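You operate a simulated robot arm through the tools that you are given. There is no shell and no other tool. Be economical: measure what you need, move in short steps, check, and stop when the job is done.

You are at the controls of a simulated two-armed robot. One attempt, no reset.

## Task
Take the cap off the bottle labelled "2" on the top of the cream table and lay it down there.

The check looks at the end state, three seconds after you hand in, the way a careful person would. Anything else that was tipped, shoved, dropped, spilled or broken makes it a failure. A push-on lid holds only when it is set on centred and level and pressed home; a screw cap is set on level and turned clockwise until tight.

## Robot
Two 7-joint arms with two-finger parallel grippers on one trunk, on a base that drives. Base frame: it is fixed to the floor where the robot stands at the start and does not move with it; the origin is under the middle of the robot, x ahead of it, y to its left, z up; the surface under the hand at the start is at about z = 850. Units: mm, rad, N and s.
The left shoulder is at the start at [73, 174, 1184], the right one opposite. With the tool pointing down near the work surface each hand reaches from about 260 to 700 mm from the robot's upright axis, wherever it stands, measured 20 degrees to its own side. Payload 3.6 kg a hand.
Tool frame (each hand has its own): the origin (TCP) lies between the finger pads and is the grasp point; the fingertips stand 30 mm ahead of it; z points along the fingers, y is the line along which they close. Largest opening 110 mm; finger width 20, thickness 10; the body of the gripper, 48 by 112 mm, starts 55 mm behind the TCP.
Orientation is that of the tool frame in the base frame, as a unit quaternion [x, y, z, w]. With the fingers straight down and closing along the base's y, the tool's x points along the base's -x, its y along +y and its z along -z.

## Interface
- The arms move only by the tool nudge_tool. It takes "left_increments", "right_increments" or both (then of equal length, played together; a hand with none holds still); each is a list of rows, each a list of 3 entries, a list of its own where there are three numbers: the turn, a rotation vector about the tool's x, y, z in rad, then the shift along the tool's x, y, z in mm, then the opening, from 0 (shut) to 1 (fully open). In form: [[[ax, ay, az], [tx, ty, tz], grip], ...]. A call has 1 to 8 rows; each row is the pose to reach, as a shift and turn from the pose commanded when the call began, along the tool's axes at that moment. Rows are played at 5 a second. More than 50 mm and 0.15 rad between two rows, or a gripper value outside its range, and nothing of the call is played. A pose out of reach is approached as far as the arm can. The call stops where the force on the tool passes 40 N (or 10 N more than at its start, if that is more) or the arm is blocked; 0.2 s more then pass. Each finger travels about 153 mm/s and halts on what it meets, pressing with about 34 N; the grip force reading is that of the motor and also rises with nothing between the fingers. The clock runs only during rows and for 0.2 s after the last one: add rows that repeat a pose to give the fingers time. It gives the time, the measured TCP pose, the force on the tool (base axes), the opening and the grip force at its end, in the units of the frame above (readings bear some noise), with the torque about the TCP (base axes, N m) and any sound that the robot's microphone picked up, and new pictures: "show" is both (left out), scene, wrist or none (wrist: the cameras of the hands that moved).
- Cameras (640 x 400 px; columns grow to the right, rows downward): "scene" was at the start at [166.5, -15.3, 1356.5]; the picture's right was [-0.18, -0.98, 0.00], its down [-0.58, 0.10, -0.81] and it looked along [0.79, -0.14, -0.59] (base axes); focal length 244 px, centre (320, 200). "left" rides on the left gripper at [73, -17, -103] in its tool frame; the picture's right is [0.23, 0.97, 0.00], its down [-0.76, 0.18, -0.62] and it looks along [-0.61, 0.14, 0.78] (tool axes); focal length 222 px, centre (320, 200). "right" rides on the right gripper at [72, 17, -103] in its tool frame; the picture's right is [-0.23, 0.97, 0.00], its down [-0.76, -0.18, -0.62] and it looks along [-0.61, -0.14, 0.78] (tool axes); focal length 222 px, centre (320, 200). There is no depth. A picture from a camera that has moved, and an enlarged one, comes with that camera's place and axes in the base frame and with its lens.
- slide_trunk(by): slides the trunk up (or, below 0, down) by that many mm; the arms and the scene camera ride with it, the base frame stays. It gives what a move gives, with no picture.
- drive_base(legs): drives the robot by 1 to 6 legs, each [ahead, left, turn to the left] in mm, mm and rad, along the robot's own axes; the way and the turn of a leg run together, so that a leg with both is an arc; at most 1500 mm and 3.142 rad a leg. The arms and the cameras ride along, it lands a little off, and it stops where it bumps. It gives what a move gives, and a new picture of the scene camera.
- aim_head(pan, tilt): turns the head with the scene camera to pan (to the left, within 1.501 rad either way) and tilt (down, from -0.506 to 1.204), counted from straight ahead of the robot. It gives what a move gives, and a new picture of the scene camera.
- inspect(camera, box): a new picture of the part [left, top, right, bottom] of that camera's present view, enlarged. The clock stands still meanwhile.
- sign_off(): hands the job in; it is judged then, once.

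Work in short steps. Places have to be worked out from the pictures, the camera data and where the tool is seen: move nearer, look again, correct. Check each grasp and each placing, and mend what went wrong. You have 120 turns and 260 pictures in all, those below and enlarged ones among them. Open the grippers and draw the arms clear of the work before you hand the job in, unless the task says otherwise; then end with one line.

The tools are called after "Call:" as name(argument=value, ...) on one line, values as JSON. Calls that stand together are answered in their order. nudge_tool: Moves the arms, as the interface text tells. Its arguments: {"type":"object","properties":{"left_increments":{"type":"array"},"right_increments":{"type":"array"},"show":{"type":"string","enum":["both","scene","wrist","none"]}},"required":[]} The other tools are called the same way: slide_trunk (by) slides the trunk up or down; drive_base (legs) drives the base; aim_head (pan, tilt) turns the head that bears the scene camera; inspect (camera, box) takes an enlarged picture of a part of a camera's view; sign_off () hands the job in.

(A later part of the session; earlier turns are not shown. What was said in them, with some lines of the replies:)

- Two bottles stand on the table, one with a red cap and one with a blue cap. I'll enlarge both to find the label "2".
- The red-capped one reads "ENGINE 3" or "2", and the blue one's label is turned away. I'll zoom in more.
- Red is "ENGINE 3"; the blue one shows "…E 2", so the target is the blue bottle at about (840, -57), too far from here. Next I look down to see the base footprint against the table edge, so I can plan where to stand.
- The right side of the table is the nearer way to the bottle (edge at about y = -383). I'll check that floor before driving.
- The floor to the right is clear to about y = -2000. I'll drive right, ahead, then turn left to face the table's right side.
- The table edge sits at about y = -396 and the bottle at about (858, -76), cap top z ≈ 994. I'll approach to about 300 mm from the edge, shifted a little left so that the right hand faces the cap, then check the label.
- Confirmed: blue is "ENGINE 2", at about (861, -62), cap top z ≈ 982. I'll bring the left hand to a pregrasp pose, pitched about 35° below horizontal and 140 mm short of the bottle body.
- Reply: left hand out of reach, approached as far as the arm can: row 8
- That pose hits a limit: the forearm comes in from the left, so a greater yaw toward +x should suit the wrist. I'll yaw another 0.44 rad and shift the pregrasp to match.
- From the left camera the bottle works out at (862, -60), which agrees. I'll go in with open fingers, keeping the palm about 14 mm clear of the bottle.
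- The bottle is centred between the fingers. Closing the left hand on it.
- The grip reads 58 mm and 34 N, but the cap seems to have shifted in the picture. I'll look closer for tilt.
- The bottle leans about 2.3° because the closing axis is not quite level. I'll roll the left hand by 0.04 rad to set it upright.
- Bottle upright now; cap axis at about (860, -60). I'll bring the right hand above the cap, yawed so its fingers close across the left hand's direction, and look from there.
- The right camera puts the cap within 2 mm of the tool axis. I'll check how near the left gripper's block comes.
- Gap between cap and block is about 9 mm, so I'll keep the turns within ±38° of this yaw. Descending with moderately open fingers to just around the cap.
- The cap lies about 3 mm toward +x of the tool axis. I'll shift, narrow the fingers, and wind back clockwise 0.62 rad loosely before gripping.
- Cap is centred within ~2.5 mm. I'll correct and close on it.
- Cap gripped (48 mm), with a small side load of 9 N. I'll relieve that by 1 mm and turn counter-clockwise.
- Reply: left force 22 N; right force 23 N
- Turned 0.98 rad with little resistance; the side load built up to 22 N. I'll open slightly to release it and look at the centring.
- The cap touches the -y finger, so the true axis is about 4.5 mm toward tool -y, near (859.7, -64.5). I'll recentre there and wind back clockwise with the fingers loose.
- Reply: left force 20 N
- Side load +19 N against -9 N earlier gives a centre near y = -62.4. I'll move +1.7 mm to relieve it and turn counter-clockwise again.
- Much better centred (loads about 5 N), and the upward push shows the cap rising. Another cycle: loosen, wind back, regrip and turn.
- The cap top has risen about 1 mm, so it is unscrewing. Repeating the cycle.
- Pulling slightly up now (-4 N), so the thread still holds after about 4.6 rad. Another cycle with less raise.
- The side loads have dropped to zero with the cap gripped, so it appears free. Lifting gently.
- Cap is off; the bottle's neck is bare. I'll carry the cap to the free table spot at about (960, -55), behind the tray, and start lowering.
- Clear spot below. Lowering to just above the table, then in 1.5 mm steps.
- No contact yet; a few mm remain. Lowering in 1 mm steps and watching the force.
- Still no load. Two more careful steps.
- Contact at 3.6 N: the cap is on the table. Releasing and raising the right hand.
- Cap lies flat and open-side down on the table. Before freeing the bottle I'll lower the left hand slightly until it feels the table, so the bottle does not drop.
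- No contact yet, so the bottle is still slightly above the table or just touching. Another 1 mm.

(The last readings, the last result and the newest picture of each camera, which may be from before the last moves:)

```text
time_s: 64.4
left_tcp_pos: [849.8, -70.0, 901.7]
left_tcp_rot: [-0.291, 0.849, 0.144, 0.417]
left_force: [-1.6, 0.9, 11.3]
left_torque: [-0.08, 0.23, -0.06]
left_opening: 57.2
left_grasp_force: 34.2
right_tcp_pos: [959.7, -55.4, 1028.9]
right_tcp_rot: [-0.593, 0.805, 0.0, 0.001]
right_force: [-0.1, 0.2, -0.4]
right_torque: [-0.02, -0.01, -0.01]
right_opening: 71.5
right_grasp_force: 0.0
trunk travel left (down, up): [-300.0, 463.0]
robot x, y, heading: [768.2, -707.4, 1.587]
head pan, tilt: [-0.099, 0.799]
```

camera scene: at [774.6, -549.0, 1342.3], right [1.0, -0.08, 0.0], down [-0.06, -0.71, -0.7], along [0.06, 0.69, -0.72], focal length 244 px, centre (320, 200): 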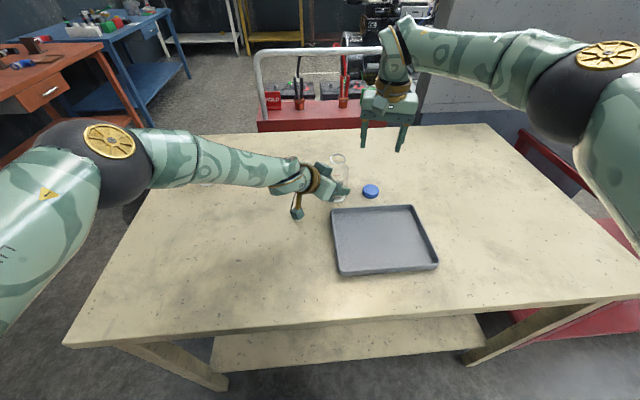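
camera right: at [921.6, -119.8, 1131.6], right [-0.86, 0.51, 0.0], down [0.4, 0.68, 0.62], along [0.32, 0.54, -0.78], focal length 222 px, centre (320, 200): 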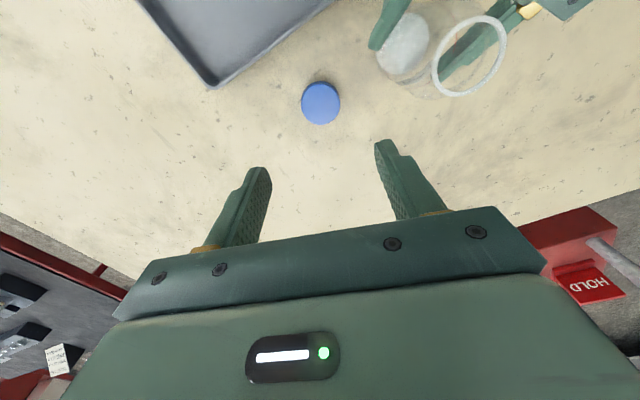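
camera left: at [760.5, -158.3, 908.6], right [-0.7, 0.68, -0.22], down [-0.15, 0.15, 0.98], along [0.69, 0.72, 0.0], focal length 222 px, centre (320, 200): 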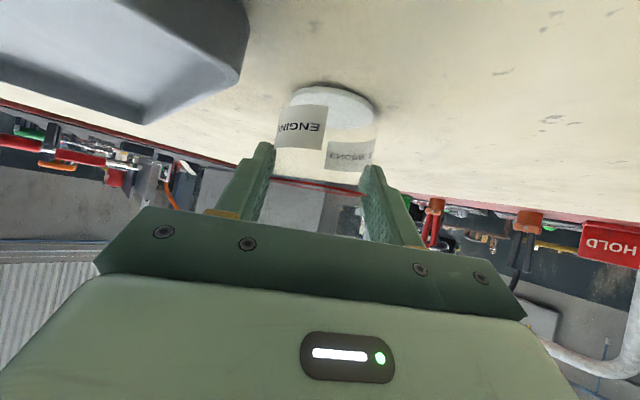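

The bottle is on the table (11 N). I'll back off 0.6 mm, open, and withdraw along the approach line.

Call:
nudge_tool(left_increments=[[[0, 0, 0], [-0.5, 0, -0.4], 0.4], [[0, 0, 0], [-0.5, 0, -0.4], 0.56], [[0, 0, 0], [-0.5, 0, -0.4], 0.7], [[0, 0, 0], [-0.5, 0, -0.4], 0.9], [[0, 0, 0], [-0.5, 0, -0.4], 0.9], [[0, 0, 0], [-0.5, 0, -20], 0.9]])

Call:
inspect(camera="scene", box=[310, 140, 410, 210])

```text
time_s: 65.8
left_tcp_pos: [836.3, -78.2, 912.7]
left_tcp_rot: [-0.291, 0.849, 0.143, 0.417]
left_force: [0.1, -0.2, 0.3]
left_torque: [0.02, 0.03, 0.03]
left_opening: 98.9
left_grasp_force: 0.0
right_tcp_pos: [960.1, -54.9, 1029.3]
right_tcp_rot: [-0.593, 0.805, 0.0, -0.001]
right_force: [-0.2, -1.5, 1.0]
right_torque: [-0.03, -0.03, 0.01]
right_opening: 71.3
right_grasp_force: 0.0
trunk travel left (down, up): [-300.0, 463.0]
robot x, y, heading: [769.2, -709.6, 1.588]
head pan, tilt: [-0.099, 0.799]
camera scene: at [774.0, -548.7, 1342.3], right [1.0, -0.08, 0.0], down [-0.06, -0.71, -0.7], along [0.06, 0.69, -0.72], focal length 244 px, centre (320, 200)
camera left: at [748.3, -168.6, 917.9], right [-0.71, 0.68, -0.18], down [-0.13, 0.12, 0.98], along [0.69, 0.72, 0.0], focal length 222 px, centre (320, 200)
```

scene: 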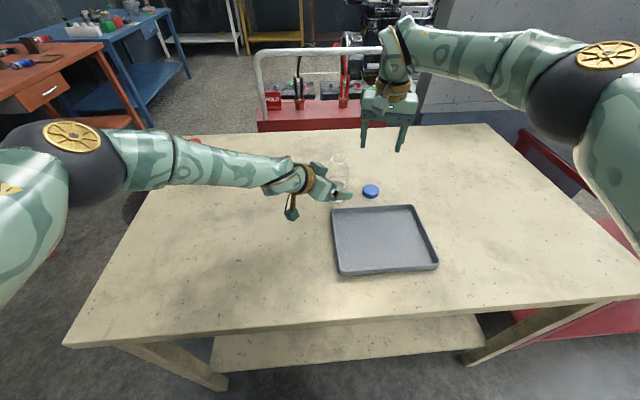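
left: 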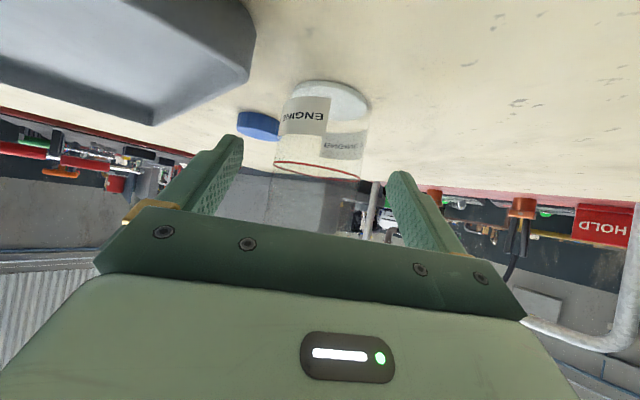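

```text
5.71 times, centred on (360, 175) of scene
camera zoom: at [774.0, -548.7, 1342.3], right [1.0, -0.08, 0.0], down [-0.06, -0.71, -0.7], along [0.06, 0.69, -0.72], focal length 1396 px, centre (91, 343)
```

zoom: 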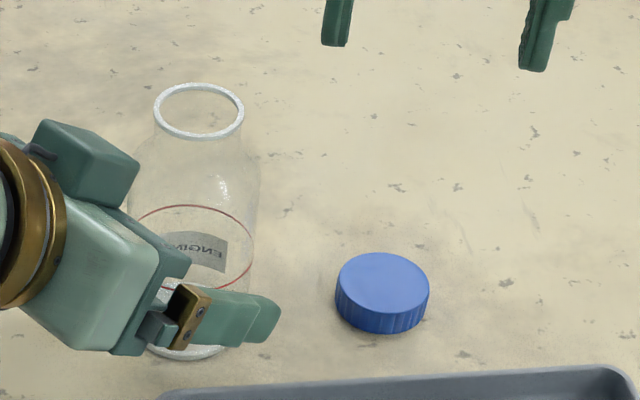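

The bottle stands free and upright. I'll withdraw the left hand another 150 mm along its axis and pull the right hand up and back.

Call:
nudge_tool(left_increments=[[[0, 0, 0], [0, 0, -35], 0.9], [[0, 0, 0], [0, 0, -75], 0.9], [[0, 0, 0], [0, 0, -115], 0.9], [[0, 0, 0], [0, 0, -150], 0.9]], right_increments=[[[0, 0, 0], [0, 0, -40], 0.65], [[0, 0, 0], [0, 0, -80], 0.65], [[0, 0, 0], [40, 0, -100], 0.65], [[0, 0, 0], [85, 0, -110], 0.65]], show="scene")

Call:
inspect(camera="scene", box=[310, 140, 410, 210])

```text
time_s: 66.8
left_tcp_pos: [743.3, -153.2, 1003.6]
left_tcp_rot: [-0.29, 0.849, 0.144, 0.417]
left_force: [0.6, -0.4, -0.1]
left_torque: [0.0, 0.01, 0.01]
left_opening: 99.1
left_grasp_force: 0.0
right_tcp_pos: [935.5, -139.4, 1141.1]
right_tcp_rot: [-0.592, 0.806, -0.001, 0.0]
right_force: [0.5, -0.6, 0.3]
right_torque: [0.02, 0.0, 0.01]
right_opening: 71.3
right_grasp_force: 0.0
right hand out of reach, approached as far as the arm can: row 2
trunk travel left (down, up): [-300.0, 463.0]
robot x, y, heading: [770.8, -711.7, 1.586]
head pan, tilt: [-0.099, 0.799]
camera scene: at [775.1, -549.9, 1342.5], right [1.0, -0.08, 0.0], down [-0.06, -0.71, -0.7], along [0.06, 0.7, -0.72], focal length 244 px, centre (320, 200)
```

scene: 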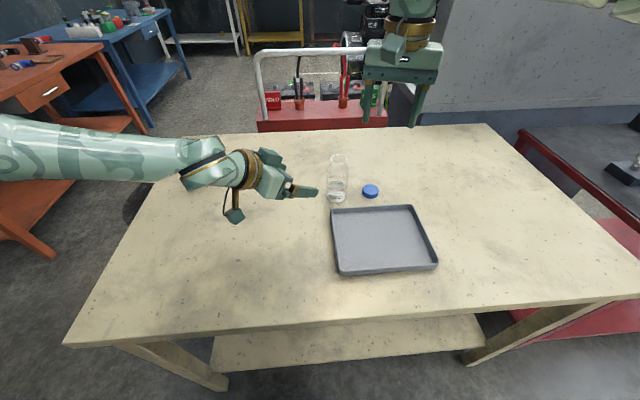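

```text
5.71 times, centred on (360, 175) of scene
camera zoom: at [775.1, -549.9, 1342.5], right [1.0, -0.08, 0.0], down [-0.06, -0.71, -0.7], along [0.06, 0.7, -0.72], focal length 1396 px, centre (91, 343)
```

zoom: 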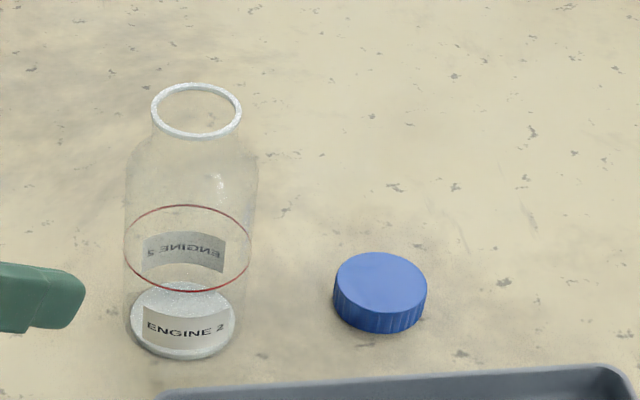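

Bottle 2 is upright and open, with the cap beside it. I'll raise and draw back the left arm, then check the red bottle is untouched.

Call:
nudge_tool(left_increments=[[[0, 0, 0], [-20, -5, -30], 1], [[0, 0, 0], [-22, -40, -62], 1], [[0, 0, 0], [-23.4, -78.9, -95.4], 1], [[0, 0, 0], [-23.4, -78.9, -95.4], 1]], right_increments=[[[0, 0, 0], [0, 0, 0], 0.8], [[0, 0, 0], [0, 0, 0], 1], [[0, 0, 0], [0, 0, 0], 1], [[0, 0, 0], [0, 0, 0], 1]], show="none")

Call:
aim_head(pan=0.25, tilt=0.7)

```text
refused: row 3 steps farther than a row can; nothing moved
```

```text
time_s: 67.6
left_tcp_pos: [744.5, -153.0, 1003.5]
left_tcp_rot: [-0.291, 0.849, 0.144, 0.417]
left_force: [-0.2, -0.1, 0.8]
left_torque: [0.03, 0.0, 0.0]
left_opening: 98.9
left_grasp_force: 0.1
right_tcp_pos: [935.6, -137.1, 1139.3]
right_tcp_rot: [-0.593, 0.805, -0.001, -0.001]
right_force: [-0.8, -0.2, -0.4]
right_torque: [0.01, 0.02, 0.04]
right_opening: 71.6
right_grasp_force: 0.0
trunk travel left (down, up): [-300.0, 463.0]
robot x, y, heading: [766.4, -711.1, 1.586]
head pan, tilt: [0.25, 0.7]
camera scene: at [746.0, -547.1, 1350.5], right [0.96, 0.26, 0.0], down [0.17, -0.62, -0.76], along [-0.2, 0.74, -0.64], focal length 244 px, centre (320, 200)
```

scene: 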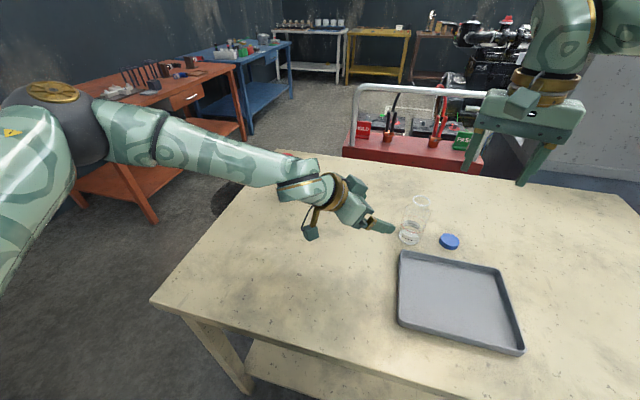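

The red bottle is hidden behind the wrist. Withdrawing in smaller steps.

Call:
nudge_tool(left_increments=[[[0, 0, 0], [-8, -5, -30], 1], [[0, 0, 0], [-15, -25, -55], 1], [[0, 0, 0], [-20, -52, -75], 1], [[0, 0, 0], [-23.4, -78.9, -95.4], 1]], right_increments=[[[0, 0, 0], [0, 0, 0], 0.8], [[0, 0, 0], [0, 0, 0], 1], [[0, 0, 0], [0, 0, 0], 1], [[0, 0, 0], [0, 0, 0], 1]], show="scene")

```text
time_s: 68.6
left_tcp_pos: [743.3, -252.5, 1080.4]
left_tcp_rot: [-0.29, 0.849, 0.144, 0.417]
left_force: [-0.4, 0.5, -0.1]
left_torque: [0.01, 0.01, 0.0]
left_opening: 110.2
left_grasp_force: 0.0
right_tcp_pos: [934.2, -138.4, 1138.8]
right_tcp_rot: [-0.593, 0.806, 0.0, 0.0]
right_force: [-0.3, -0.7, 0.0]
right_torque: [0.02, 0.01, 0.01]
right_opening: 110.1
right_grasp_force: 0.0
trunk travel left (down, up): [-300.0, 463.0]
robot x, y, heading: [766.4, -709.1, 1.591]
head pan, tilt: [0.25, 0.7]
camera scene: at [746.0, -547.6, 1350.6], right [0.96, 0.26, 0.0], down [0.17, -0.62, -0.76], along [-0.2, 0.74, -0.64], focal length 244 px, centre (320, 200)
```

scene: 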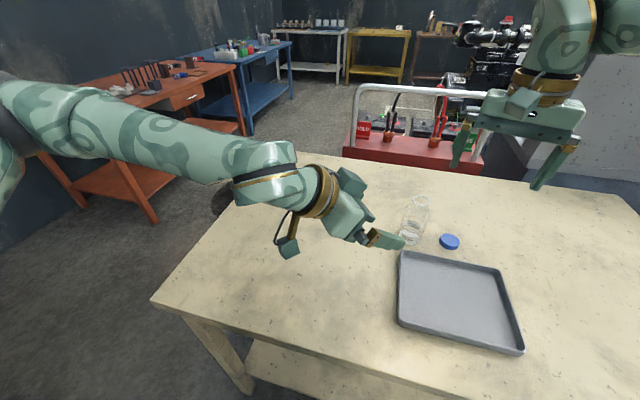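

Still hidden; drawing the left hand further back so I can see the red bottle.

Call:
nudge_tool(left_increments=[[[0, 0, 0], [14.6, -29, -17], 1], [[0, 0, 0], [29, -58, -34], 1], [[0, 0, 0], [43.9, -86.8, -51], 1], [[0, 0, 0], [58, -115, -68], 1]], show="scene")

```text
time_s: 69.6
left_tcp_pos: [776.2, -343.5, 1081.9]
left_tcp_rot: [-0.291, 0.849, 0.144, 0.417]
left_force: [0.0, -0.2, -0.4]
left_torque: [0.0, -0.03, 0.02]
left_opening: 110.1
left_grasp_force: 0.1
left hand out of reach, approached as far as the arm can: row 3, 4
right_tcp_pos: [936.0, -138.4, 1139.6]
right_tcp_rot: [-0.593, 0.805, 0.0, -0.001]
right_force: [-0.4, -0.2, -0.7]
right_torque: [0.02, 0.02, -0.01]
right_opening: 110.1
right_grasp_force: 0.1
trunk travel left (down, up): [-300.0, 463.0]
robot x, y, heading: [765.3, -706.3, 1.589]
head pan, tilt: [0.25, 0.7]
camera scene: at [746.7, -547.1, 1350.5], right [0.96, 0.26, 0.0], down [0.17, -0.62, -0.76], along [-0.2, 0.74, -0.64], focal length 244 px, centre (320, 200)
```

scene: 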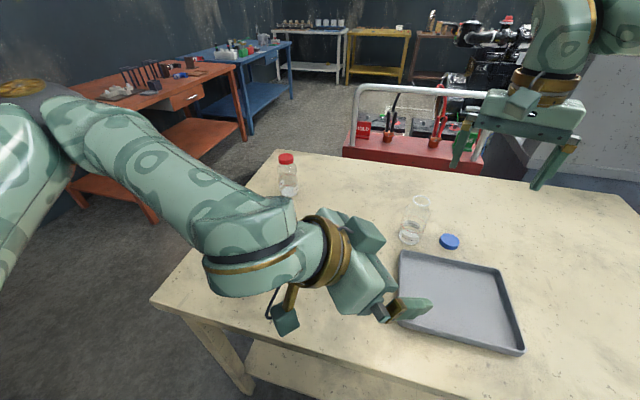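

The red bottle stands untouched, bottle 2 is upright and open, its cap lies flat on the table, and both hands are open and clear. Handing in.

Call:
sign_off()

```text
The job is handed in.
```

The cap is off the bottle labelled "ENGINE 2" and lies flat on the cream table beside it; the bottle stands upright, and the red-capped bottle and tray were not touched.
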